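You operate a simulated robot arm through the tools that you are given. There is no shell and no other tool. Be economical: measure what you need, move in short steps, check, and stop when the job is done.

The job below is to be done with a simulated robot arm. You get a single attempt, and the scene is never put back.

## Task
Dress the burnt switch contact and test it for a green lamp.
Fine: purple dressing stone back, contact arm shut before the test.

Only the result counts: the job must be done as asked and must still hold three seconds after the hand-in. Knocking over, shifting, dropping, spilling or breaking anything else fails it.

## Robot
A 6-joint arm with a two-finger parallel gripper, fixed in place. Base frame: the origin is at the foot of the arm, x ahead of it, y to its left, z up; the work surface is at about z = 0. Lengths are in mm, angles in rad, forces in N, time in s.
With the tool pointing down near the work surface it reaches from about 140 to 580 mm from the base axis. Its first joint turns from -1.152 to 1.152 rad. Payload 2.1 kg.
Tool frame: the origin (TCP) lies between the finger pads and is the grasp point; the fingertips stand 30 mm ahead of it; z points along the fingers, y is the line along which they close. The gripper opens to 94 mm. The fingers are 28 mm wide and 10 mm thick; the gripper's body (50 by 96 mm) begins 55 mm behind the TCP.
Orientation is told as [roll, pitch, yaw] about the base's x, y, z axes, in that order, counted from this pose: with the fingers straight down and closing along the base's y, the tool's x points along the base's -x, its y along +y and its z along -z.

## Interface
- The arm moves only by the tool move_arm. Its argument "targets" is a list of rows, each a list of 7 numbers: the turn, a rotation vector about the tool's x, y, z in rad, then the shift along the tool's x, y, z in mm, then the closure in counts, from 0 (fully open) to 255 (shut). In form: [[wx, wy, wz, x, y, z, fingers], ...]. A call has 1 to 20 rows; each row shifts and turns the commanded pose from where the row before left it, along the tool's axes as they then stand. Rows are played at 5 a second. More than 50 mm and 0.15 rad between two rows, or a gripper value outside its range, and nothing of the call is played. Where a pose cannot be reached the arm comes as near as it can. A force on the tool above 90 N (or 10 N above the force at the start of the call, whichever is more), or a blocked arm, ends the call early, and 0.2 s more pass. Each finger travels about 72 mm/s and halts on what it meets, pressing with about 37 N; the grip force reading is that of the motor and also rises with nothing between the fingers. The clock runs only during rows and for 0.2 s after the last one: add rows that do not move to give the fingers time. It gives the time, the measured TCP pose, the force on the tool (base axes), the opening and the grip force at its end, in the units of the frame above (readings bear some noise).
- Cameras (640 x 400 px; columns grow to the right, rows downward): "scene" is fixed at [62.9, -372.8, 500.7]; the picture's right is [0.73, -0.68, 0.00], its down [-0.28, -0.30, -0.91] and it looks along [0.62, 0.67, -0.41] (base axes); focal length 302 px, centre (320, 200). "wrist" rides on the gripper at [76, 14, -102] in the tool frame; the picture's right is [-0.18, 0.98, 0.00], its down [-0.75, -0.14, -0.64] and it looks along [-0.63, -0.12, 0.77] (tool axes); focal length 243 px, centre (320, 200). There is no depth. A picture from a camera that has moved, and an enlarged one, comes with that camera's place and axes in the base frame and with its lens.
- grab_frame(camera): a new picture of that camera. The clock stands still meanwhile.
- enlarge(camera, box): a new picture of the part [left, top, right, bottom] of that camera's present view, enlarged. The clock stands still meanwhile.
- close_job(): hands the job in; it is judged then, once.

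Work in short steps. Places have to be worked out from the pictures, the camera data and where the tool is seen: move nearer, look again, correct. Check each grasp and each placing, and mend what went wrong. You have 120 turns and 76 pictures in all, those below and enlarged ones among them. Open the gripper and draw the arm clear of the work before you hand the job in, unless the task says otherwise; then end with one line.

The tools are called after ">>>" as name(argument=value, ...) on one line, values as JSON. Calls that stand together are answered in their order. move_arm: Moves the arm, as the interface text tells. Its arguments: {"type":"object","properties":{"targets":{"type":"array"}},"required":["targets"]} The other tools are called the same way: grab_frame (camera) takes a picture; enlarge (camera, box) takes an enlarged picture of a part of a camera's view; close_job () hands the job in.

At the start:

```text
time: 0.0
tcp_pos: [263.8, 23.4, 372.7]
orientation: [0.0, 0.0, 0.001]
force: [-0.8, -0.2, 0.6]
gripper_width: 94.1
finger_force: 0.0
```

scene: 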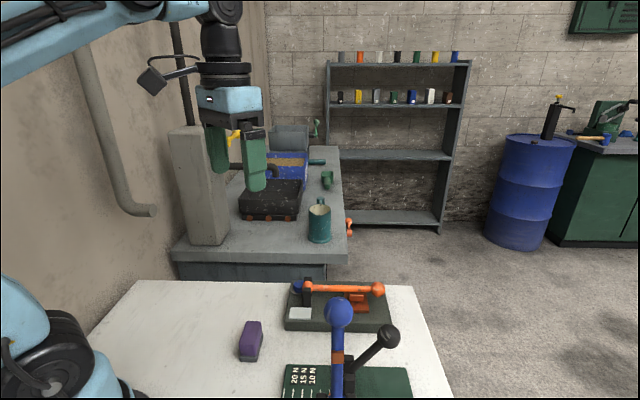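
wrist: 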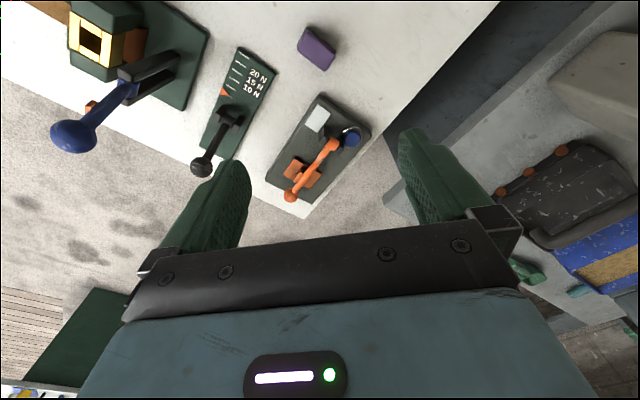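

I'll look closely at the workpieces first: there is a contact switch with an orange arm, a purple stone, a force gauge lever and a tester with a blue lever.

>>> enlarge(camera="wrist", box=[180, 0, 420, 220])

>>> enlarge(camera="scene", box=[220, 260, 440, 400])

>>> enlarge(camera="wrist", box=[0, 0, 240, 180])

```text
1.82 times, centred on (300, 110) of wrist
camera zoom: at [188.1, 36.6, 474.0], right [0.18, 0.98, 0.0], down [0.75, -0.14, 0.64], along [0.63, -0.12, -0.77], focal length 441 px, centre (356, 364)
```

zoom: 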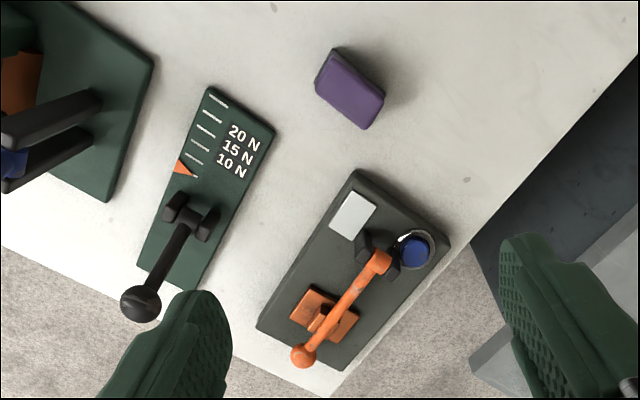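

```text
2.86 times, centred on (330, 330) of scene
camera zoom: at [62.9, -372.8, 500.7], right [0.73, -0.68, 0.0], down [-0.28, -0.3, -0.91], along [0.62, 0.67, -0.41], focal length 862 px, centre (291, -171)
```

zoom: 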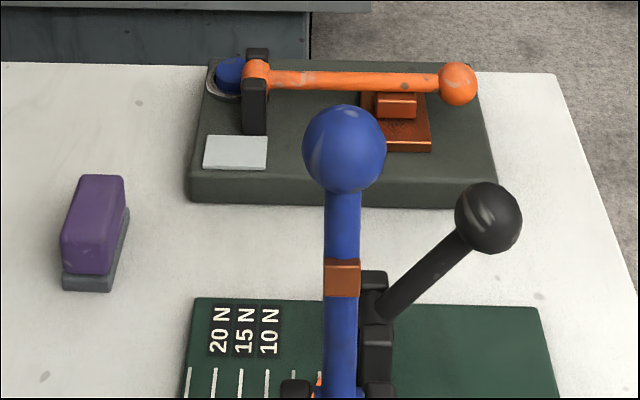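

```text
2.22 times, centred on (120, 90) of wrist
camera zoom: at [188.1, 36.6, 474.0], right [0.18, 0.98, 0.0], down [0.75, -0.14, 0.64], along [0.63, -0.12, -0.77], focal length 539 px, centre (764, 444)
```

zoom: 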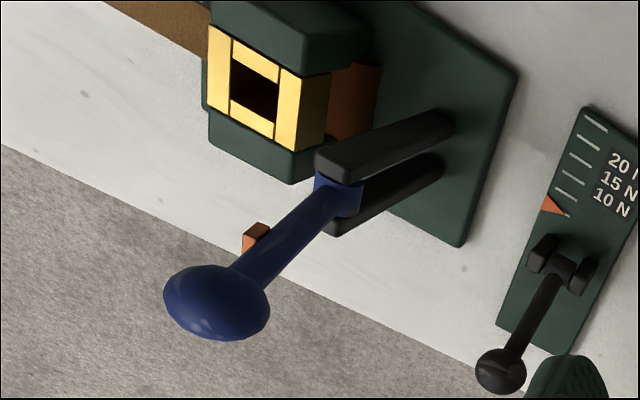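

The switch (orange arm, copper contact, white plate, blue button) lies around (390..500, 60..-85) and the stone at (248,19). I'll turn the arm right and get a look at the tall blue-lever device and gauge before deciding.

>>> move_arm(targets=[[0, 0, 0, 0, -45, -10, 0], [0, 0, 0, 0, -45, -10, 0], [0, 0, 0, 0, -45, -10, 0], [0, 0, 0, 0, 0, 0, 0]])

>>> grab_frame(camera="wrist")

```text
time: 1.0
tcp_pos: [265.6, -113.0, 402.8]
orientation: [0.001, -0.001, 0.0]
force: [-0.2, -0.1, -0.1]
gripper_width: 94.2
finger_force: 0.1
```

```text
70 pictures are left
camera wrist: at [188.9, -100.1, 504.1], right [0.18, 0.98, 0.0], down [0.75, -0.14, 0.64], along [0.63, -0.12, -0.77], focal length 243 px, centre (320, 200)
```

wrist: 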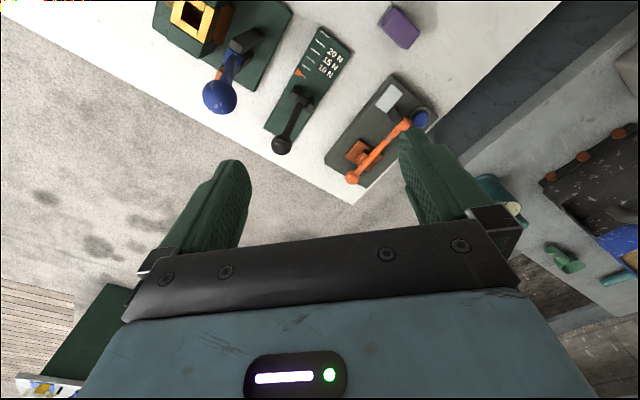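

>>> enlarge(camera="wrist", box=[140, 0, 360, 160])

>>> enlarge(camera="wrist", box=[310, 0, 450, 195])

```text
2.50 times, centred on (250, 80) of wrist
camera zoom: at [188.9, -100.1, 504.1], right [0.18, 0.98, 0.0], down [0.75, -0.14, 0.64], along [0.63, -0.12, -0.77], focal length 606 px, centre (495, 500)
```

zoom: 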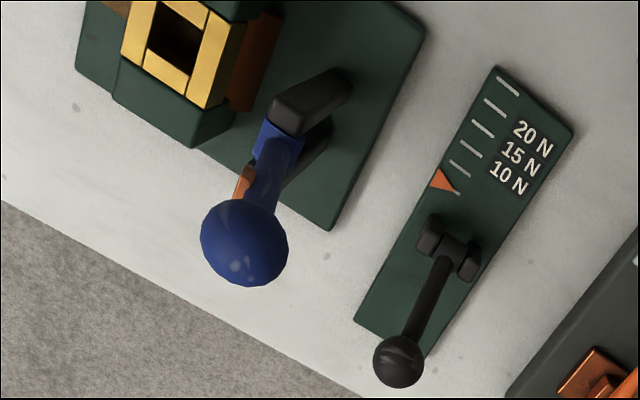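

```text
2.05 times, centred on (380, 98) of wrist
camera zoom: at [188.9, -100.1, 504.1], right [0.18, 0.98, 0.0], down [0.75, -0.14, 0.64], along [0.63, -0.12, -0.77], focal length 498 px, centre (197, 410)
```

zoom: 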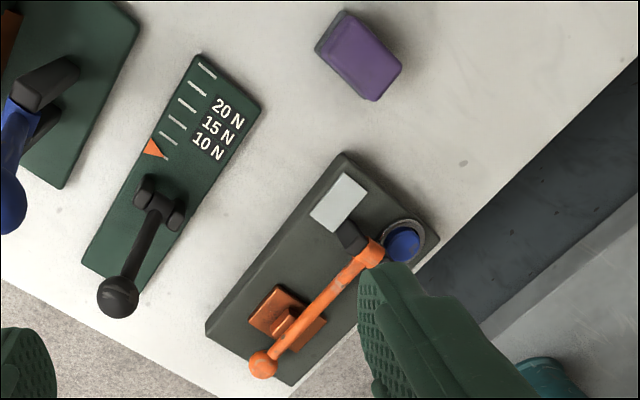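

The big device still needs a clear look, as does the button/plate. I'll swing further right and pitch the hand so the camera looks straight down on it.

>>> move_arm(targets=[[0, 0.14, 0, 0, -30, 0, 0], [0, 0.14, 0, 0, -30, 0, 0], [0, 0.14, 0, 0, -30, 0, 0], [0, 0.14, 0, 0, -20, 0, 0], [0, 0, 0, 0, 0, 0, 0]])

>>> grab_frame(camera="wrist")

```text
time: 2.2
tcp_pos: [260.6, -231.7, 403.1]
orientation: [-0.011, 0.537, 0.001]
force: [0.5, 0.0, 0.6]
gripper_width: 94.1
finger_force: 0.1
out of reach, approached as far as the arm can: row 4
```

```text
67 pictures are left
camera wrist: at [246.9, -216.5, 528.9], right [0.15, 0.98, -0.1], down [0.98, -0.13, 0.17], along [0.15, -0.13, -0.98], focal length 243 px, centre (320, 200)
```

wrist: 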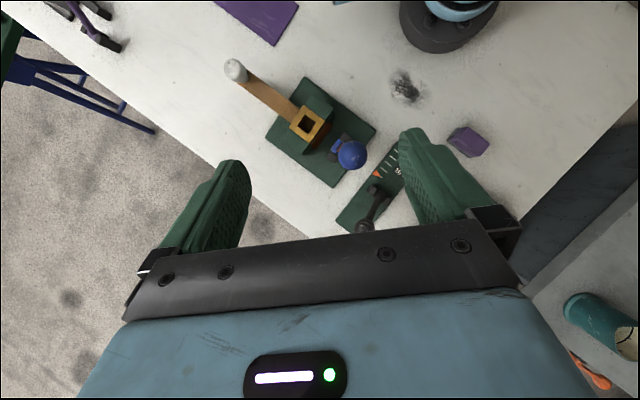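

>>> enlarge(camera="wrist", box=[200, 0, 520, 240])

```text
1.67 times, centred on (360, 120) of wrist
camera zoom: at [246.9, -216.5, 528.9], right [0.15, 0.98, -0.1], down [0.98, -0.13, 0.17], along [0.15, -0.13, -0.98], focal length 404 px, centre (253, 333)
```

zoom: 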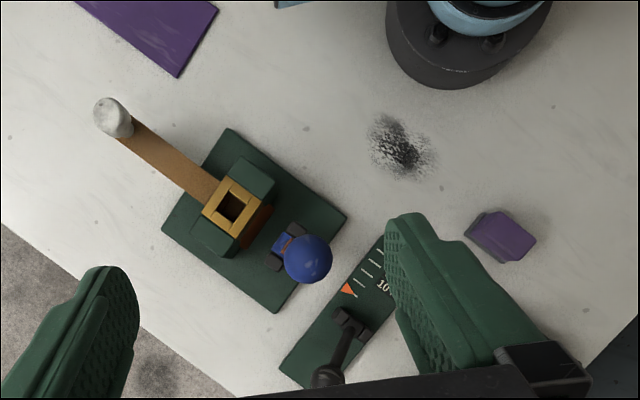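

The tall device is a press-like object with a wood bar, unrelated; the switch on the grey base is the job. I'll undo the pitch and come over the switch for a close look.

>>> move_arm(targets=[[0, -0.14, 0, 0, 40, 0, 0], [0, -0.14, 0, 0, 40, 0, 0], [0, -0.14, 0, 0, 40, 0, 0], [0, -0.117, 0, 0, 40, 0, 0], [0, 0, 0, -25, 40, 30, 0], [0, 0, 0, -25, 0, 40, 0], [0, 0, 0, 0, 0, 40, 0], [0, 0, 0, 0, 0, 0, 0]])

>>> grab_frame(camera="wrist")

```text
refused: row 5 steps farther than a row can; nothing moved
```

```text
65 pictures are left
camera wrist: at [246.9, -216.5, 528.9], right [0.15, 0.98, -0.1], down [0.98, -0.13, 0.17], along [0.15, -0.13, -0.98], focal length 243 px, centre (320, 200)
```

wrist: 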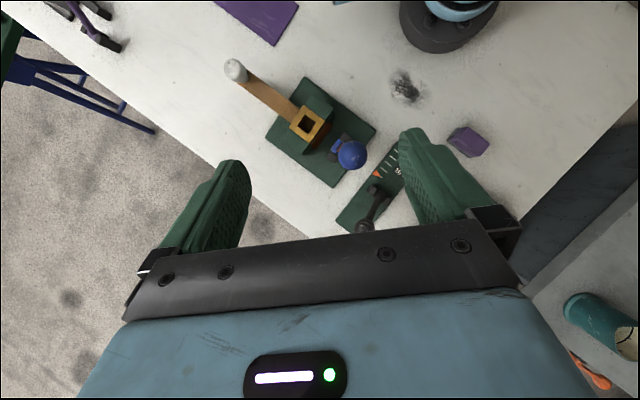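

Row 5 stepped more than 50 mm; I'll split it up.

>>> move_arm(targets=[[0, -0.14, 0, 0, 40, 0, 0], [0, -0.14, 0, 0, 40, 0, 0], [0, -0.14, 0, 0, 40, 0, 0], [0, -0.117, 0, 0, 40, 0, 0], [0, 0, 0, -20, 30, 30, 0], [0, 0, 0, -20, 0, 40, 0], [0, 0, 0, 0, 0, 40, 0], [0, 0, 0, 0, 0, 0, 0]])

>>> grab_frame(camera="wrist")

```text
time: 4.0
tcp_pos: [295.8, -39.8, 288.9]
orientation: [0.0, 0.023, 0.001]
force: [0.0, -0.6, -0.3]
gripper_width: 94.0
finger_force: 0.1
```

```text
64 pictures are left
camera wrist: at [222.1, -26.5, 393.3], right [0.18, 0.98, 0.0], down [0.77, -0.14, 0.62], along [0.61, -0.12, -0.78], focal length 243 px, centre (320, 200)
```

wrist: 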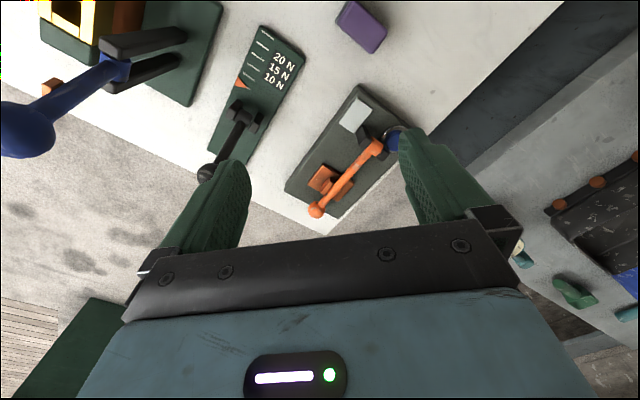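

>>> enlarge(camera="wrist", box=[270, 80, 430, 230])

>>> enlarge(camera="scene", box=[270, 270, 410, 350])

```text
2.67 times, centred on (350, 155) of wrist
camera zoom: at [222.1, -26.5, 393.3], right [0.18, 0.98, 0.0], down [0.77, -0.14, 0.62], along [0.61, -0.12, -0.78], focal length 647 px, centre (240, 320)
```

zoom: 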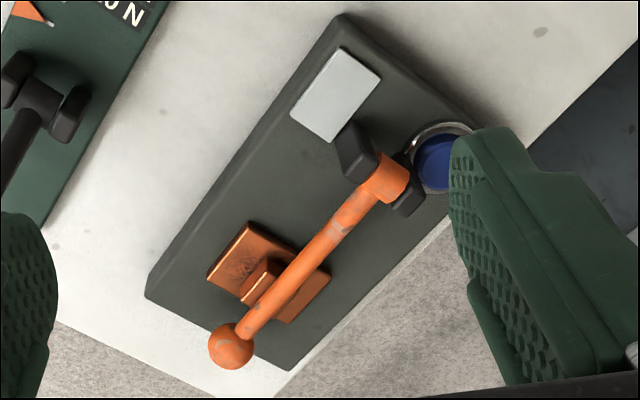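

```text
4.57 times, centred on (340, 310) of scene
camera zoom: at [62.9, -372.8, 500.7], right [0.73, -0.68, 0.0], down [-0.28, -0.3, -0.91], along [0.62, 0.67, -0.41], focal length 1378 px, centre (229, -303)
```

zoom: 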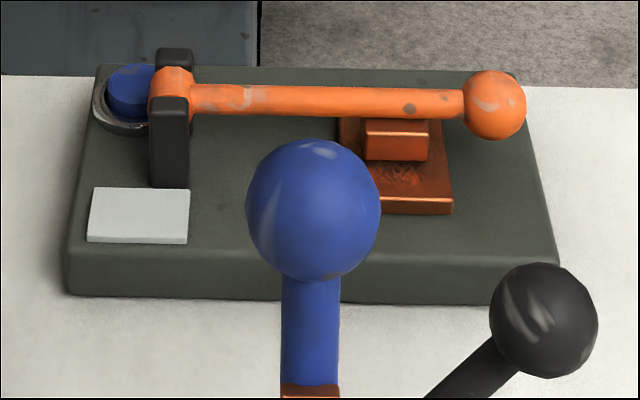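

The arm is shut now: the moving copper block sits on the pitted copper plate at about (470,-53); hinge at about (392,21), ball at about (499,-85,65), base yawed about -44°. I'll turn the gripper to that yaw and come above the ball.

>>> move_arm(targets=[[0, -0.023, 0, 0, 0, 0, 60], [0, 0, 0.13, 0, 0, 0, 60], [0, 0, 0.13, 0, 0, 0, 60], [0, 0, 0.13, 0, 0, 0, 60], [0, 0, 0.13, 0, 0, 0, 60], [0, 0, 0.13, 0, 0, 0, 60], [0, 0, 0.125, 0, 0, 0, 60], [0, 0, 0, -36, 22, 15, 60], [0, 0, 0, -36, 22, 15, 60], [0, 0, 0, -36, 22, 20, 60], [0, 0, 0, -36, 22, 20, 60], [0, 0, 0, -33, 22, 25, 60], [0, 0, 0, 0, 0, 0, 60]])

>>> grab_frame(camera="wrist")

>>> grab_frame(camera="scene")

```text
time: 6.8
tcp_pos: [500.7, -85.7, 196.5]
orientation: [0.003, 0.0, -0.773]
force: [0.0, -0.8, 0.0]
gripper_width: 72.0
finger_force: 0.1
```

```text
61 pictures are left
camera wrist: at [455.7, -22.6, 298.2], right [0.82, 0.57, 0.0], down [0.44, -0.63, 0.64], along [0.37, -0.53, -0.77], focal length 243 px, centre (320, 200)
```

wrist: 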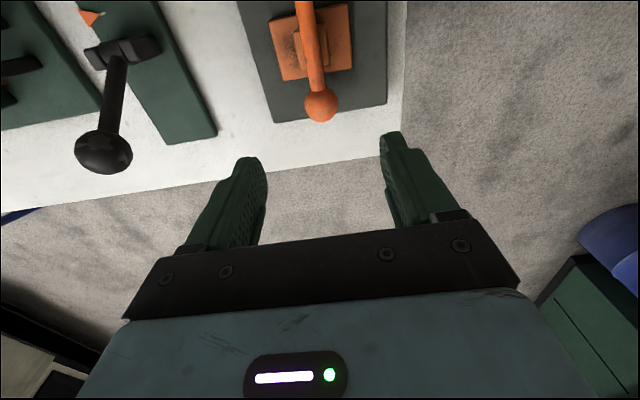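

```text
60 pictures are left
```

scene: 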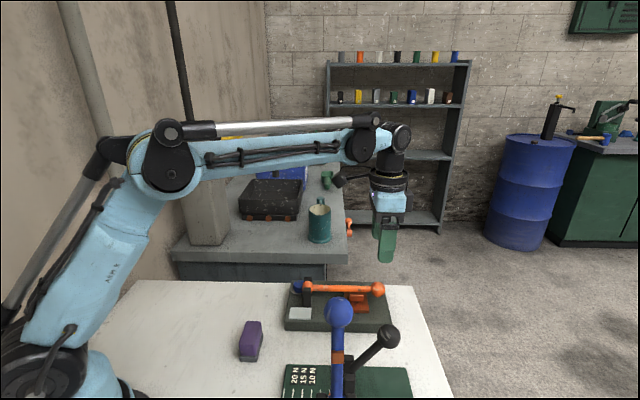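

The wrist view puts the ball at (501,-86), right under the TCP. I descend to z≈66 and close on it.

>>> move_arm(targets=[[0, 0, 0, 0, 0, 45, 60], [0, 0, 0, 0, 0, 45, 60], [0, 0, 0, 0, 0, 40, 60], [0, 0, 0, 0, 0, 0, 60], [0, 0, 0, 0, 0, 0, 60]])

>>> grab_frame(camera="wrist")

>>> enlarge(camera="scene", box=[270, 220, 450, 350])

```text
time: 8.0
tcp_pos: [499.3, -85.6, 66.7]
orientation: [0.0, 0.0, -0.775]
force: [1.0, 0.5, 0.2]
gripper_width: 72.0
finger_force: 0.0
```

```text
59 pictures are left
camera wrist: at [455.2, -22.1, 168.0], right [0.82, 0.57, 0.0], down [0.44, -0.63, 0.64], along [0.37, -0.53, -0.77], focal length 243 px, centre (320, 200)
```

wrist: 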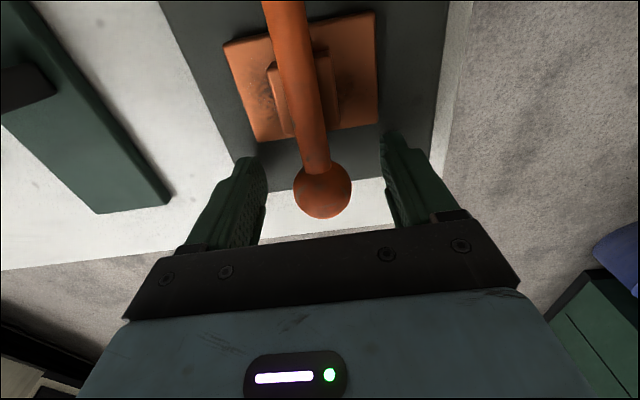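

```text
3.08 times, centred on (360, 285) of scene
camera zoom: at [62.9, -372.8, 500.7], right [0.73, -0.68, 0.0], down [-0.28, -0.3, -0.91], along [0.62, 0.67, -0.41], focal length 928 px, centre (197, -62)
```

zoom: 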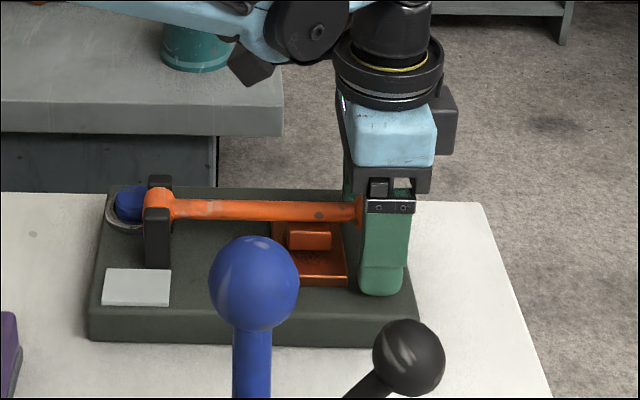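

The ball sits centred between the fingers. Closing.

>>> move_arm(targets=[[0, 0, 0, -3, 0, 0, 120], [0, 0, 0, 0, 0, 0, 160], [0, 0, 0, 0, 0, 0, 200], [0, 0, 0, 0, 0, 0, 255], [0, 0, 0, 0, 0, 0, 255]])

```text
time: 9.2
tcp_pos: [503.4, -85.7, 66.9]
orientation: [0.004, -0.001, -0.775]
force: [14.9, 7.3, -2.5]
gripper_width: 31.1
finger_force: 44.7
```

Ball gripped (31 mm). I lift it along the hinge arc a little as a test.

>>> move_arm(targets=[[0, 0, 0, 1.5, 1, -21, 255], [0, 0, 0, 4.4, 0, -20.7, 255], [0, 0, 0, 0, 0, 0, 255]])

>>> enlarge(camera="scene", box=[270, 220, 450, 350])

```text
time: 10.0
tcp_pos: [498.8, -81.7, 108.5]
orientation: [-0.002, 0.001, -0.777]
force: [3.6, -3.3, -8.8]
gripper_width: 31.1
finger_force: 45.9
```

```text
3.08 times, centred on (360, 285) of scene
camera zoom: at [62.9, -372.8, 500.7], right [0.73, -0.68, 0.0], down [-0.28, -0.3, -0.91], along [0.62, 0.67, -0.41], focal length 928 px, centre (197, -62)
```

zoom: 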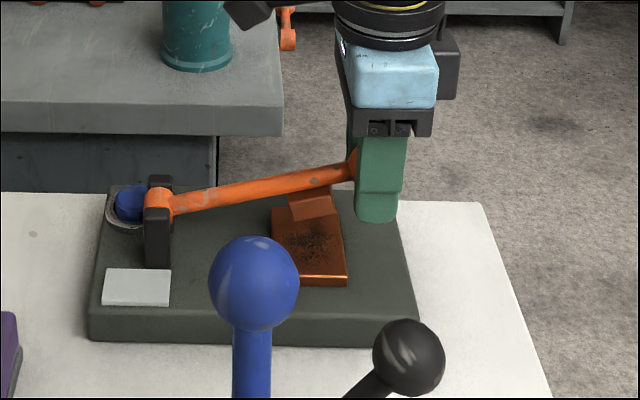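

It swings freely and shows the burnt spot on the plate. Continuing the arc to about 56°.

>>> move_arm(targets=[[0, 0, 0, 7.2, 0, -19.8, 255], [0, 0, 0, 9.9, 0, -18.6, 255], [0, 0, 0, 12.4, 0, -17, 255], [0, 0, 0, 14.6, 0, -15.1, 255], [0, 0, 0, 16.6, 0, -13, 255], [0, 0, 0, 0, 0, 0, 255]])

>>> enlarge(camera="scene", box=[270, 190, 450, 320])

```text
time: 11.4
tcp_pos: [456.7, -39.5, 191.3]
orientation: [0.008, -0.007, -0.774]
force: [24.6, -3.4, 14.6]
gripper_width: 31.3
finger_force: 44.6
```

```text
3.08 times, centred on (360, 255) of scene
camera zoom: at [62.9, -372.8, 500.7], right [0.73, -0.68, 0.0], down [-0.28, -0.3, -0.91], along [0.62, 0.67, -0.41], focal length 928 px, centre (197, 31)
```

zoom: 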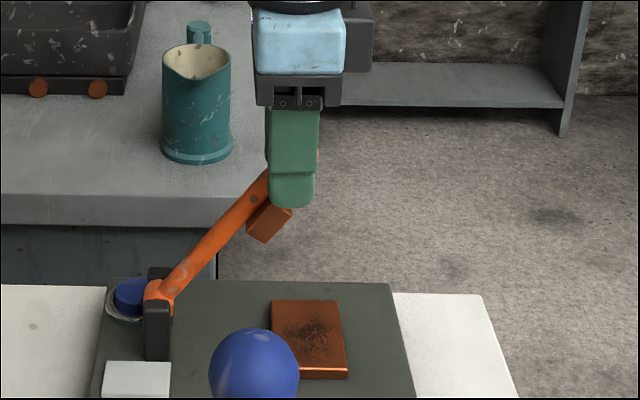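

It moves, but with about 20 N radially outward, so my radius is slightly small; I correct outward by a few mm and continue to about 80°.

>>> move_arm(targets=[[0, 0, 0, -1.5, 1.5, -2.5, 255], [0, 0, 0, 18.2, 0, -10.5, 255], [0, 0, 0, 19.5, 0, -7.9, 255], [0, 0, 0, 20.4, 0, -5.1, 255], [0, 0, 0, 0, 0, 0, 255]])

```text
time: 12.6
tcp_pos: [416.5, -0.3, 218.4]
orientation: [-0.001, -0.006, -0.776]
force: [9.1, -16.0, 41.3]
gripper_width: 30.9
finger_force: 45.0
```

Strong upward push (41 N): the ball's circle is a bit higher than I commanded. I rise 4 mm and read again.

>>> move_arm(targets=[[0, 0, 0, 0, -0.5, -2, 255], [0, 0, 0, 0, 0, -2, 255], [0, 0, 0, 0, 0, 0, 255]])

>>> enlarge(camera="scene", box=[250, 190, 430, 320])

```text
time: 13.4
tcp_pos: [415.1, 1.8, 220.8]
orientation: [-0.003, 0.005, -0.774]
force: [-14.4, -4.8, -32.9]
gripper_width: 31.2
finger_force: 45.1
```

```text
3.08 times, centred on (340, 255) of scene
camera zoom: at [63.0, -372.8, 500.6], right [0.73, -0.68, 0.0], down [-0.28, -0.3, -0.91], along [0.62, 0.67, -0.41], focal length 928 px, centre (258, 31)
```

zoom: 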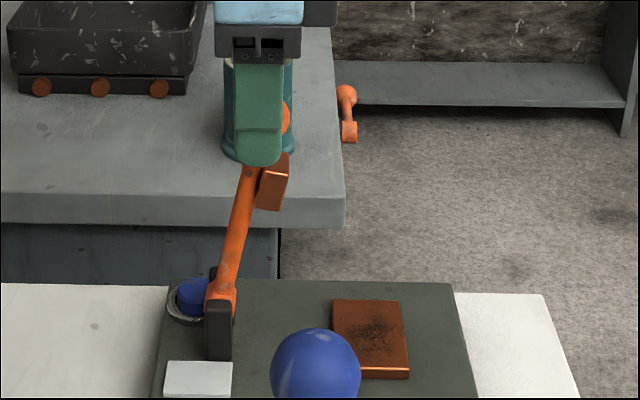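

Now slightly too high; I come down 1.5 and go past vertical in two steps.

>>> move_arm(targets=[[0, 0, 0, 0, 0, 1.5, 255], [0, 0, 0, 10, 0, -1.6, 255], [0, 0, 0, 11, 0, -0.6, 255], [0, 0, 0, 0, 0, 0, 255]])

```text
time: 14.4
tcp_pos: [401.8, 16.8, 223.2]
orientation: [0.001, -0.002, -0.776]
force: [8.6, -8.7, 32.5]
gripper_width: 31.0
finger_force: 44.6
```

>>> move_arm(targets=[[0, 0, 0, 0, 0, -1.5, 255], [0, 0, 0, 10, 0, 0, 255], [0, 0, 0, 10, 0, 0.6, 255], [0, 0, 0, 0, 0, 0, 255]])

>>> enlarge(camera="scene", box=[250, 190, 430, 320])

```text
time: 15.4
tcp_pos: [387.2, 29.0, 222.7]
orientation: [0.003, -0.001, -0.775]
force: [10.0, 0.8, 18.8]
gripper_width: 31.3
finger_force: 45.1
```

```text
3.08 times, centred on (340, 255) of scene
camera zoom: at [62.9, -372.8, 500.7], right [0.73, -0.68, 0.0], down [-0.28, -0.3, -0.91], along [0.62, 0.67, -0.41], focal length 928 px, centre (258, 31)
```

zoom: 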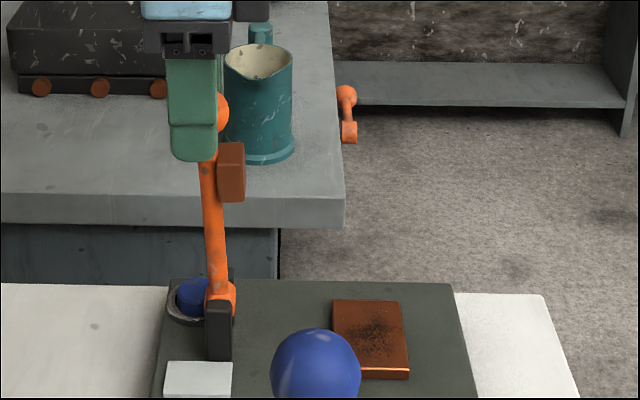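

Arm is just past vertical now. I push a bit further for stability.

>>> move_arm(targets=[[0, 0, 0, 8, 0, 0.5, 255], [0, 0, 0, 8, 0, 1.0, 255], [0, 0, 0, 0, 0, 0, 255]])

>>> enlarge(camera="scene", box=[250, 190, 430, 320])

```text
time: 16.2
tcp_pos: [382.0, 35.6, 223.3]
orientation: [0.011, -0.024, -0.783]
force: [58.6, -35.9, 27.3]
gripper_width: 31.4
finger_force: 45.2
```

```text
3.08 times, centred on (340, 255) of scene
camera zoom: at [62.9, -372.9, 500.6], right [0.73, -0.68, 0.0], down [-0.28, -0.3, -0.91], along [0.62, 0.67, -0.41], focal length 928 px, centre (258, 31)
```

zoom: 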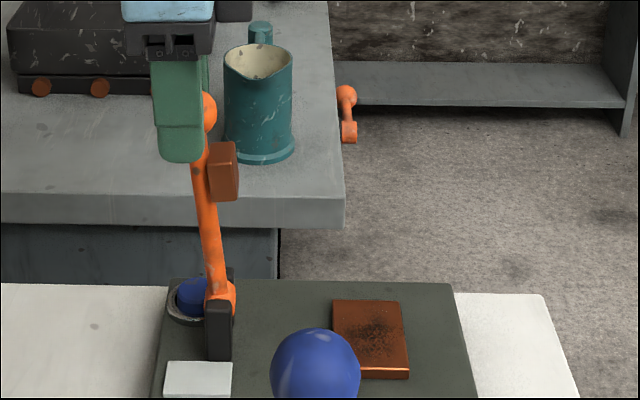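

The hinge stop is reached (≈68 N). I back off to relieve the load, then open the fingers.

>>> move_arm(targets=[[0, 0, 0, -6, 0, -1, 255], [0, 0, 0, 0, 0, 0, 255], [0, 0, 0, 0, 0, 0, 200], [0, 0, 0, 0, 0, 0, 130], [0, 0, 0, 0, 0, 0, 60], [0, 0, 0, 0, 0, 0, 40], [0, 0, 0, 0, 0, 0, 40]])

>>> enlarge(camera="scene", box=[250, 190, 430, 320])

```text
time: 17.8
tcp_pos: [379.8, 36.6, 222.8]
orientation: [0.002, 0.0, -0.776]
force: [0.6, -0.2, -0.2]
gripper_width: 79.3
finger_force: 0.0
```

```text
3.08 times, centred on (340, 255) of scene
camera zoom: at [62.9, -372.8, 500.7], right [0.73, -0.68, 0.0], down [-0.28, -0.3, -0.91], along [0.62, 0.67, -0.41], focal length 928 px, centre (258, 31)
```

zoom: 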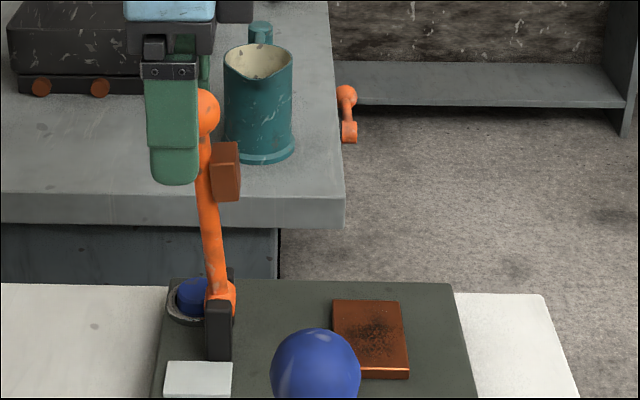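

The arm stays open on its own. I lift clear and move above the stone to measure its yaw.

>>> move_arm(targets=[[0, 0, 0, 0, 0, -45, 0], [0, 0, 0, 0, 0, -45, 0], [0, 0, 0, 22, -31, 0, 0], [0, 0, 0, 22, -31, 0, 0], [0, 0, 0, 22, -31, 0, 0], [0, 0, 0, 0, 0, 45, 0], [0, 0, 0, 0, 0, 45, 0], [0, 0, 0, 0, 0, 0, 0]])

>>> grab_frame(camera="wrist")

```text
time: 19.6
tcp_pos: [266.7, 17.9, 222.8]
orientation: [0.002, -0.001, -0.775]
force: [0.2, -0.2, -0.7]
gripper_width: 94.1
finger_force: 0.0
```

```text
51 pictures are left
camera wrist: at [220.5, 80.4, 325.1], right [0.82, 0.57, 0.0], down [0.44, -0.63, 0.64], along [0.37, -0.53, -0.77], focal length 243 px, centre (320, 200)
```

wrist: 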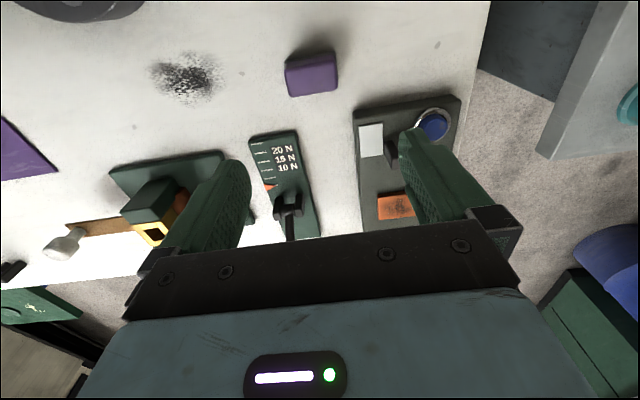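

>>> enlarge(camera="wrist", box=[260, 30, 360, 110])

>>> enlarge(camera="scene", box=[220, 300, 290, 370])

```text
5.00 times, centred on (310, 70) of wrist
camera zoom: at [220.5, 80.4, 325.1], right [0.82, 0.57, 0.0], down [0.44, -0.63, 0.64], along [0.37, -0.53, -0.77], focal length 1213 px, centre (370, 850)
```

zoom: 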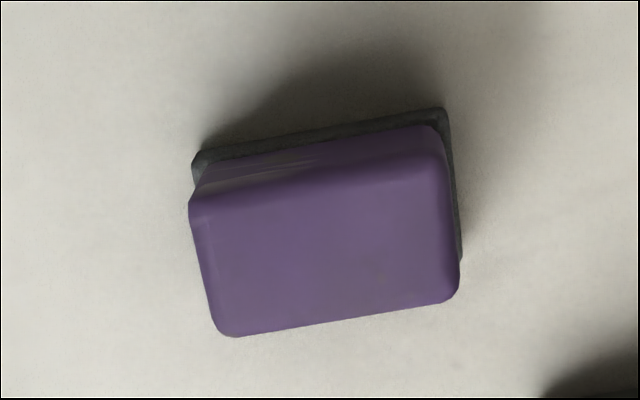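

```text
5.71 times, centred on (255, 335) of scene
camera zoom: at [62.9, -372.8, 500.7], right [0.73, -0.68, 0.0], down [-0.28, -0.3, -0.91], along [0.62, 0.67, -0.41], focal length 1723 px, centre (691, -571)
```

zoom: 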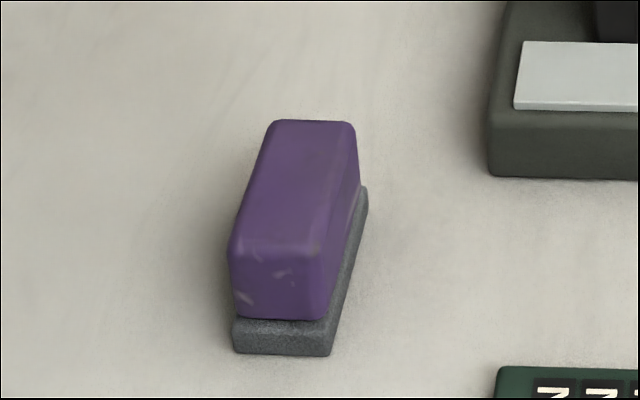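

Stone: sole about 58×31 mm, centre ≈(248.5,21.5), long axis at +45°, top ≈45 mm. I'll rotate to yaw +0.785 (fingers across its width, camera off the hinge side later), and come above it.

>>> move_arm(targets=[[0, 0, -0.142, 0, 0, 0, 60], [0, 0, -0.142, 0, 0, 0, 60], [0, 0, -0.142, 0, 0, 0, 60], [0, 0, -0.142, 0, 0, 0, 60], [0, 0, -0.142, 0, 0, 0, 60], [0, 0, -0.142, 0, 0, 0, 60], [0, 0, -0.142, 0, 0, 0, 60], [0, 0, -0.142, 0, 0, 0, 60], [0, 0, -0.142, 0, 0, 0, 60], [0, 0, -0.142, 0, 0, 0, 60], [0, 0, -0.141, 0, 0, 0, 60], [0, 0, 0, 10.3, 15.4, 30, 60], [0, 0, 0, 0, 0, 40, 60], [0, 0, 0, 0, 0, 40, 60], [0, 0, 0, 0, 0, 0, 60]])

>>> grab_frame(camera="wrist")

>>> enlarge(camera="scene", box=[190, 260, 350, 380])

```text
time: 22.8
tcp_pos: [250.7, 18.7, 113.2]
orientation: [-0.001, -0.001, 0.788]
force: [0.4, 0.0, -0.3]
gripper_width: 72.0
finger_force: 0.0
```

```text
48 pictures are left
camera wrist: at [185.2, -25.9, 215.9], right [-0.57, 0.82, 0.0], down [0.63, 0.43, 0.64], along [0.53, 0.36, -0.77], focal length 243 px, centre (320, 200)
```

wrist: 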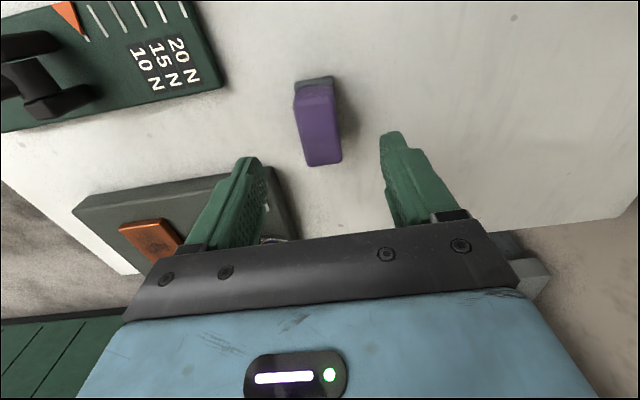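

```text
3.33 times, centred on (270, 320) of scene
camera zoom: at [62.9, -372.8, 500.7], right [0.73, -0.68, 0.0], down [-0.28, -0.3, -0.91], along [0.62, 0.67, -0.41], focal length 1005 px, centre (487, -200)
```

zoom: 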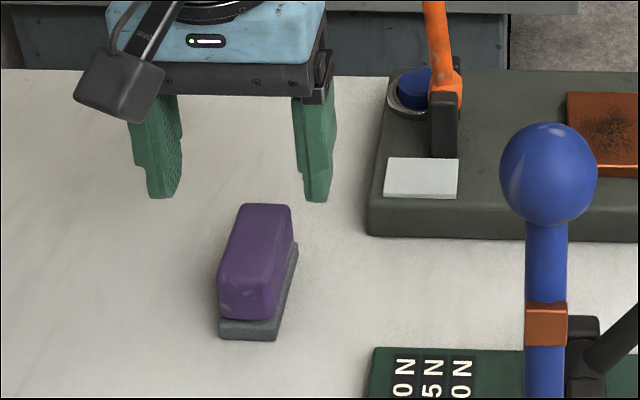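

The stone is between the fingers laterally. I descend to z≈44 and close gently.

>>> move_arm(targets=[[0, 0, 0, 1, 1.5, 35, 60], [0, 0, 0, 0, 0, 34, 60], [0, 0, 0, 0, 0, 0, 60], [0, 0, 0, 0, 0, 0, 110], [0, 0, 0, 0, 0, 0, 140], [0, 0, 0, 0, 0, 0, 160], [0, 0, 0, 0, 0, 0, 180], [0, 0, 0, 0, 0, 0, 220], [0, 0, 0, 0, 0, 0, 255]])

>>> grab_frame(camera="wrist")

>>> enlarge(camera="scene", box=[190, 260, 350, 380])

```text
time: 24.8
tcp_pos: [247.2, 20.0, 43.4]
orientation: [-0.001, -0.003, 0.788]
force: [-0.7, 0.3, -1.1]
gripper_width: 35.6
finger_force: 37.2
```

```text
46 pictures are left
camera wrist: at [183.7, -25.8, 146.2], right [-0.57, 0.82, 0.0], down [0.63, 0.43, 0.64], along [0.53, 0.36, -0.77], focal length 243 px, centre (320, 200)
```

wrist: 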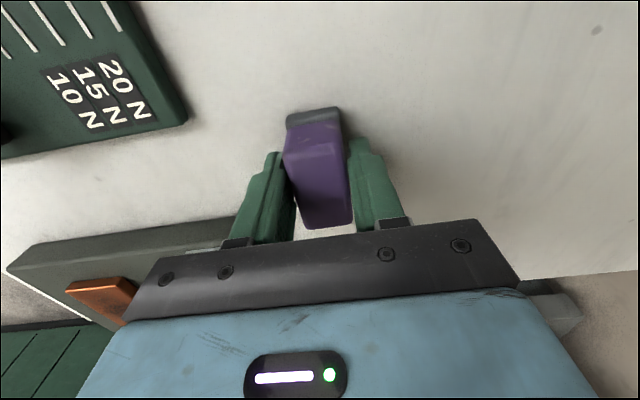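

```text
3.33 times, centred on (270, 320) of scene
camera zoom: at [62.9, -372.8, 500.7], right [0.73, -0.68, 0.0], down [-0.28, -0.3, -0.91], along [0.62, 0.67, -0.41], focal length 1005 px, centre (487, -200)
```

zoom: 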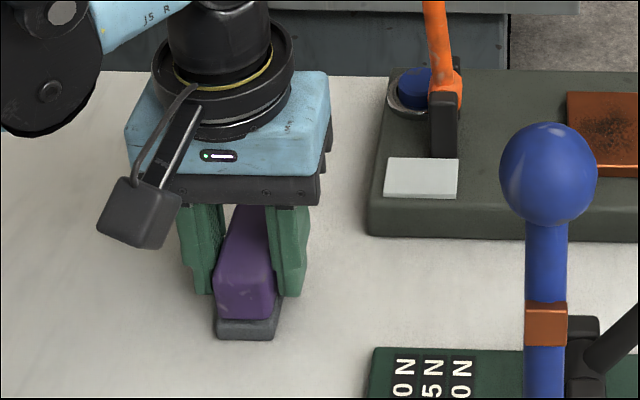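

Grip is good (35.6 mm). Home pose of the stone: TCP (247.2, 20.0, 43.4), yaw 0.788. I lift and carry it around the front of the raised arm to above the plate.

>>> move_arm(targets=[[0, 0, 0, 0, 0, -5, 255], [0, 0, 0, 0, 0, -45, 255], [0, 0, 0, 0, 0, -45, 255], [0, 0, 0, -3.6, -35.4, 0, 255], [0, 0, 0, -3.6, -35.4, 0, 255], [0, 0, 0, -3.6, -35.4, 0, 255], [0, 0, 0, -3.6, -35.4, 0, 255], [0, 0, 0, -3.6, -35.4, 0, 255], [0, 0, 0, 0, 0, 0, 255]])

>>> grab_frame(camera="wrist")

>>> grab_frame(camera="scene")

```text
time: 26.8
tcp_pos: [386.3, -91.4, 138.6]
orientation: [-0.001, -0.003, 0.789]
force: [0.2, -0.6, -0.9]
gripper_width: 35.9
finger_force: 37.3
```

```text
44 pictures are left
camera wrist: at [322.0, -136.8, 241.4], right [-0.57, 0.82, 0.0], down [0.63, 0.43, 0.64], along [0.53, 0.36, -0.77], focal length 243 px, centre (320, 200)
```

wrist: 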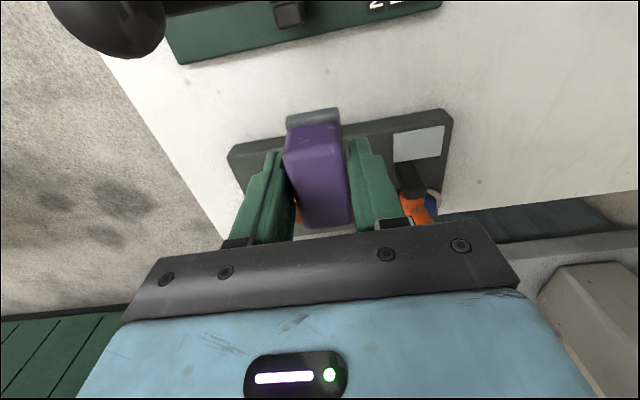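

```text
43 pictures are left
```

scene: 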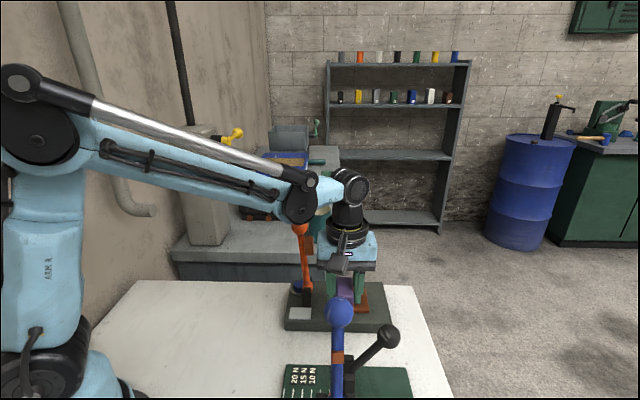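

Clear of everything so far. Now slide in over the plate at this height.

>>> move_arm(targets=[[0, 0, 0, -20, -33, 0, 255], [0, 0, 0, -33, 0, 0, 255], [0, 0, 0, -33, 0, 0, 255], [0, 0, 0, 0, 0, 20, 255], [0, 0, 0, 0, 0, 0, 255]])

>>> grab_frame(camera="wrist")

>>> enlarge(camera="scene", box=[270, 200, 430, 340])

```text
time: 28.0
tcp_pos: [466.5, -56.0, 117.6]
orientation: [0.0, -0.001, 0.786]
force: [0.3, 0.0, -0.1]
gripper_width: 35.9
finger_force: 37.0
```

```text
42 pictures are left
camera wrist: at [403.3, -100.8, 219.7], right [-0.57, 0.82, 0.0], down [0.63, 0.43, 0.64], along [0.53, 0.36, -0.77], focal length 243 px, centre (320, 200)
```

wrist: 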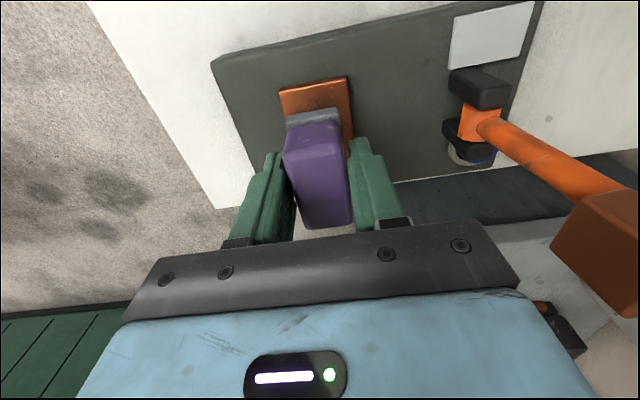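

```text
2.86 times, centred on (350, 270) of scene
camera zoom: at [62.9, -372.8, 500.7], right [0.73, -0.68, 0.0], down [-0.28, -0.3, -0.91], along [0.62, 0.67, -0.41], focal length 862 px, centre (234, 0)
```

zoom: 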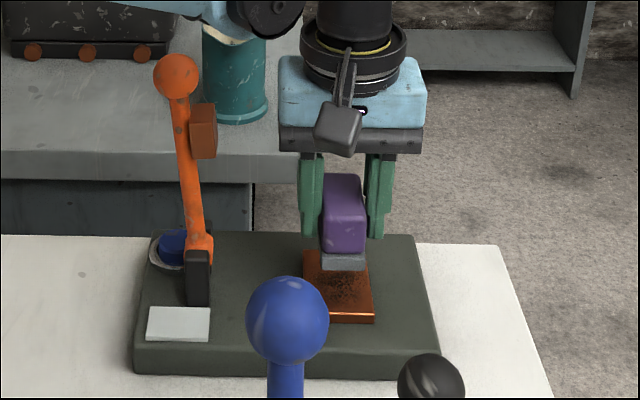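

Plate centre comes out at (469,-56), so the stone is right above it. I descend to about 7 mm above expected contact and check.

>>> move_arm(targets=[[0, 0, 0, 0, -1.5, 20, 255], [0, 0, 0, 0, 0, 18, 255], [0, 0, 0, 0, 0, 0, 255]])

>>> enlarge(camera="scene", box=[310, 250, 410, 340])

```text
time: 28.8
tcp_pos: [468.9, -56.9, 81.5]
orientation: [0.0, -0.002, 0.785]
force: [-0.7, 0.3, 36.7]
gripper_width: 35.7
finger_force: 36.8
```

```text
4.44 times, centred on (360, 295) of scene
camera zoom: at [62.7, -372.8, 500.7], right [0.73, -0.68, 0.0], down [-0.28, -0.3, -0.91], along [0.63, 0.67, -0.41], focal length 1340 px, centre (142, -222)
```

zoom: 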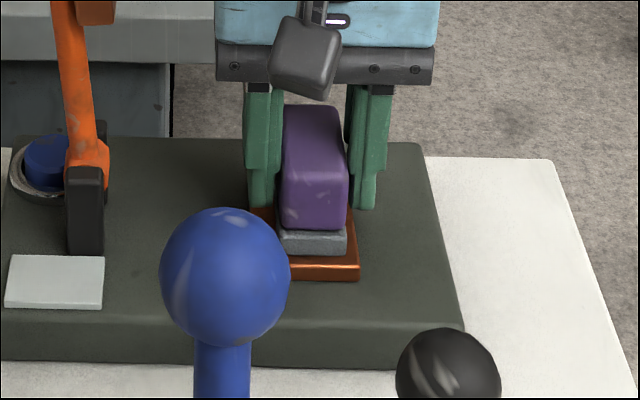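

Already in contact at z=81.5 with 37 N (plate is higher than thought, ≈39). I ease up to around 15 N.

>>> move_arm(targets=[[0, 0, 0, 0, 0, -1.2, 255], [0, 0, 0, 0, 0, 0, 255]])

```text
time: 29.4
tcp_pos: [469.6, -56.6, 81.6]
orientation: [-0.002, 0.0, 0.784]
force: [1.5, -4.5, 12.1]
gripper_width: 35.7
finger_force: 37.5
```

12 N, good. Stroke back and forth along the plate and read the force.

>>> move_arm(targets=[[0, 0, 0, 6, 0, 0, 255], [0, 0, 0, 6, 0, 0, 255], [0, 0, 0, -6, 0, 0, 255], [0, 0, 0, -6, 0, 0, 255], [0, 0, 0, -6, 0, 0, 255], [0, 0, 0, -6, 0, 0, 255], [0, 0, 0, 6, 0, 0, 255], [0, 0, 0, 6, 0, 0, 255], [0, 0, 0, 0, 0, 0, 255]])

>>> enlarge(camera="scene", box=[310, 250, 410, 340])

```text
time: 31.4
tcp_pos: [471.4, -54.3, 81.8]
orientation: [0.0, -0.004, 0.787]
force: [5.4, 5.8, 18.3]
gripper_width: 36.0
finger_force: 36.7
```

```text
4.44 times, centred on (360, 295) of scene
camera zoom: at [62.8, -372.8, 500.7], right [0.73, -0.68, 0.0], down [-0.28, -0.3, -0.91], along [0.62, 0.67, -0.41], focal length 1340 px, centre (142, -222)
```

zoom: 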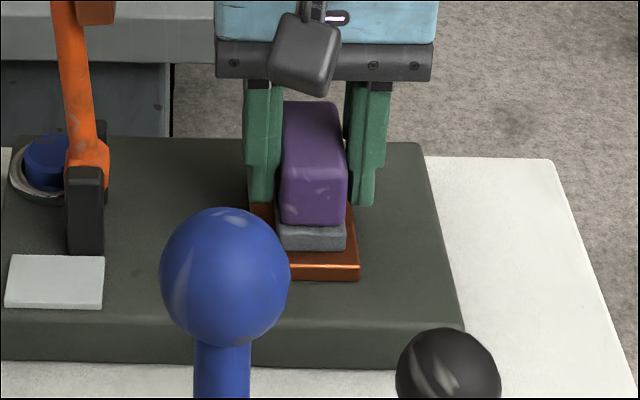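

Force stays in the 12–18 N range. More strokes.

>>> move_arm(targets=[[0, 0, 0, 8, 0, 0, 255], [0, 0, 0, 8, 0, 0, 255], [0, 0, 0, -8, 0, 0, 255], [0, 0, 0, -8, 0, 0, 255], [0, 0, 0, -8, 0, 0, 255], [0, 0, 0, -8, 0, 0, 255], [0, 0, 0, 8, 0, 0, 255], [0, 0, 0, 8, 0, 0, 255], [0, 0, 0, 8, 0, 0, 255], [0, 0, 0, 8, 0, 0, 255], [0, 0, 0, -8, 0, 0, 255], [0, 0, 0, -8, 0, 0, 255], [0, 0, 0, -8, 0, 0, 255], [0, 0, 0, -8, 0, 0, 255], [0, 0, 0, 8, 0, 0, 255], [0, 0, 0, 8, 0, 0, 255], [0, 0, 0, 0, 0, 0, 255]])

>>> move_arm(targets=[[0, 0, 0, 0, 0, -20, 255], [0, 0, 0, -15, 0, -20, 255], [0, 0, 0, 0, 0, 0, 255]])

>>> enlarge(camera="scene", box=[310, 230, 410, 330])

```text
time: 35.0
tcp_pos: [469.8, -55.9, 81.1]
orientation: [-0.001, -0.003, 0.788]
force: [4.5, 7.4, 20.4]
gripper_width: 35.7
finger_force: 37.1
```

```text
time: 35.8
tcp_pos: [481.2, -44.8, 121.8]
orientation: [0.0, 0.001, 0.784]
force: [-0.9, 0.0, -1.2]
gripper_width: 35.9
finger_force: 37.7
```

```text
4.00 times, centred on (360, 280) of scene
camera zoom: at [62.9, -372.8, 500.7], right [0.73, -0.68, 0.0], down [-0.28, -0.3, -0.91], along [0.62, 0.67, -0.41], focal length 1206 px, centre (160, -120)
```

zoom: 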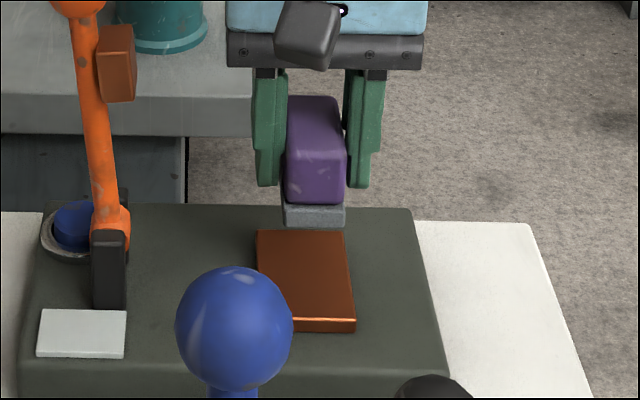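

The burnt spot is gone; the plate is clean. I carry the stone back by the same route.

>>> move_arm(targets=[[0, 0, 0, 0, 0, -17, 255], [0, 0, 0, 35, 0, 0, 255], [0, 0, 0, 35, 0, 0, 255], [0, 0, 0, 30, 34.4, 0, 255], [0, 0, 0, 3.6, 35.4, 0, 255], [0, 0, 0, 3.6, 35.4, 0, 255], [0, 0, 0, 3.6, 35.4, 0, 255], [0, 0, 0, 3.6, 35.4, 0, 255], [0, 0, 0, 3.6, 35.4, 0, 255], [0, 0, 0, 0, 0, 0, 255], [0, 0, 0, 0, 0, 0, 255]])

```text
time: 38.2
tcp_pos: [248.4, 21.3, 140.1]
orientation: [0.001, -0.002, 0.787]
force: [-0.2, 0.5, -1.5]
gripper_width: 35.8
finger_force: 37.0
```

I descend toward home with a small correction, stopping ~6 mm above to check.

>>> move_arm(targets=[[0, 0, 0, 1.5, 0, 45, 255], [0, 0, 0, 0, 0, 45, 255], [0, 0, 0, 0, 0, 0, 255], [0, 0, 0, 0, 0, 0, 255]])

>>> enlarge(camera="scene", box=[220, 300, 290, 370])

```text
time: 39.2
tcp_pos: [247.2, 19.9, 48.2]
orientation: [0.001, -0.002, 0.788]
force: [-0.4, 0.4, -0.5]
gripper_width: 36.0
finger_force: 36.9
```

```text
5.71 times, centred on (255, 335) of scene
camera zoom: at [62.9, -372.8, 500.7], right [0.73, -0.68, 0.0], down [-0.28, -0.3, -0.91], along [0.62, 0.67, -0.41], focal length 1723 px, centre (691, -571)
```

zoom: 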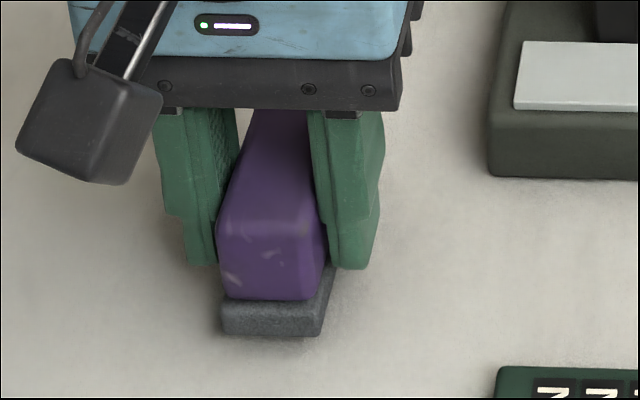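

The stone needs about 3 mm shift (tool −y) to match its original spot; I correct and lower until touch.

>>> move_arm(targets=[[0, 0, 0, 0.5, -3, 0, 255], [0, 0, 0, 0, 0, 3, 255], [0, 0, 0, 0, 0, 1, 255], [0, 0, 0, 0, 0, 0, 255]])

>>> enlarge(camera="scene", box=[220, 300, 290, 370])

```text
time: 40.2
tcp_pos: [248.9, 15.8, 45.3]
orientation: [0.001, -0.001, 0.788]
force: [0.2, 0.2, -1.2]
gripper_width: 35.7
finger_force: 37.5
```

```text
5.71 times, centred on (255, 335) of scene
camera zoom: at [62.9, -372.8, 500.7], right [0.73, -0.68, 0.0], down [-0.28, -0.3, -0.91], along [0.62, 0.67, -0.41], focal length 1723 px, centre (691, -571)
```

zoom: 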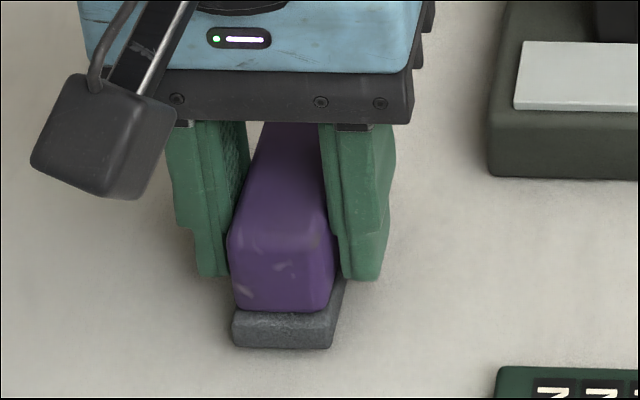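

Position matches the original now; a bit lower to touch.

>>> move_arm(targets=[[0, 0, 0, 0, 0, 1, 255], [0, 0, 0, 0, 0, 0, 255]])

```text
time: 40.8
tcp_pos: [249.0, 16.9, 43.6]
orientation: [0.001, -0.001, 0.786]
force: [0.0, 0.0, -0.9]
gripper_width: 35.6
finger_force: 36.8
```

>>> move_arm(targets=[[0, 0, 0, 0, 0, 0.6, 255], [0, 0, 0, 0, 0, 0, 255]])

```text
time: 41.4
tcp_pos: [249.7, 17.2, 43.6]
orientation: [-0.001, -0.002, 0.787]
force: [0.2, -0.3, -1.5]
gripper_width: 35.8
finger_force: 37.2
```

>>> move_arm(targets=[[0, 0, 0, 0, 0, 0.6, 255], [0, 0, 0, 0, 0, 0, 255]])

```text
time: 42.0
tcp_pos: [250.2, 17.0, 43.3]
orientation: [-0.001, -0.003, 0.787]
force: [-0.1, -0.1, -1.1]
gripper_width: 35.6
finger_force: 37.5
```

No contact force yet; continuing in 0.7 mm steps.

>>> move_arm(targets=[[0, 0, 0, 0, 0, 0.7, 255], [0, 0, 0, 0, 0, 0, 255]])

>>> enlarge(camera="scene", box=[220, 300, 290, 370])

```text
time: 42.6
tcp_pos: [249.5, 17.7, 42.8]
orientation: [0.002, -0.002, 0.787]
force: [-0.1, 0.2, -0.5]
gripper_width: 35.7
finger_force: 37.2
```

```text
5.71 times, centred on (255, 335) of scene
camera zoom: at [62.9, -372.8, 500.7], right [0.73, -0.68, 0.0], down [-0.28, -0.3, -0.91], along [0.62, 0.67, -0.41], focal length 1723 px, centre (691, -571)
```

zoom: 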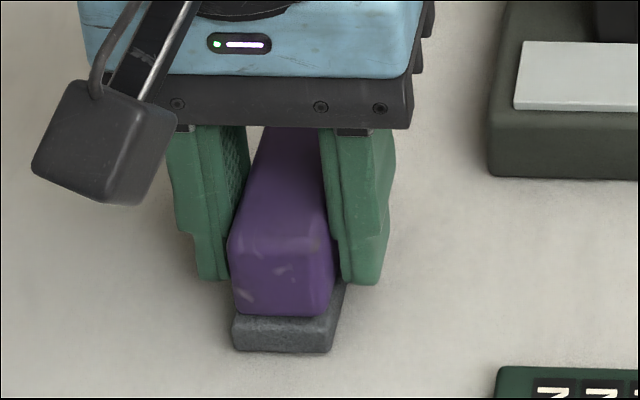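

Bottom edge is now within a pixel or two of the original; two more small steps to find contact.

>>> move_arm(targets=[[0, 0, 0, 0, 0, 0.7, 255], [0, 0, 0, 0, 0, 0, 255]])

```text
time: 43.2
tcp_pos: [250.0, 17.4, 41.4]
orientation: [0.001, -0.002, 0.787]
force: [0.2, 0.8, -1.0]
gripper_width: 35.6
finger_force: 37.5
```

>>> move_arm(targets=[[0, 0, 0, 0, 0, 0.7, 255], [0, 0, 0, 0, 0, 0, 255]])

```text
time: 43.8
tcp_pos: [249.7, 17.7, 40.8]
orientation: [0.0, 0.0, 0.785]
force: [-2.8, -3.1, 23.8]
gripper_width: 36.2
finger_force: 37.7
```

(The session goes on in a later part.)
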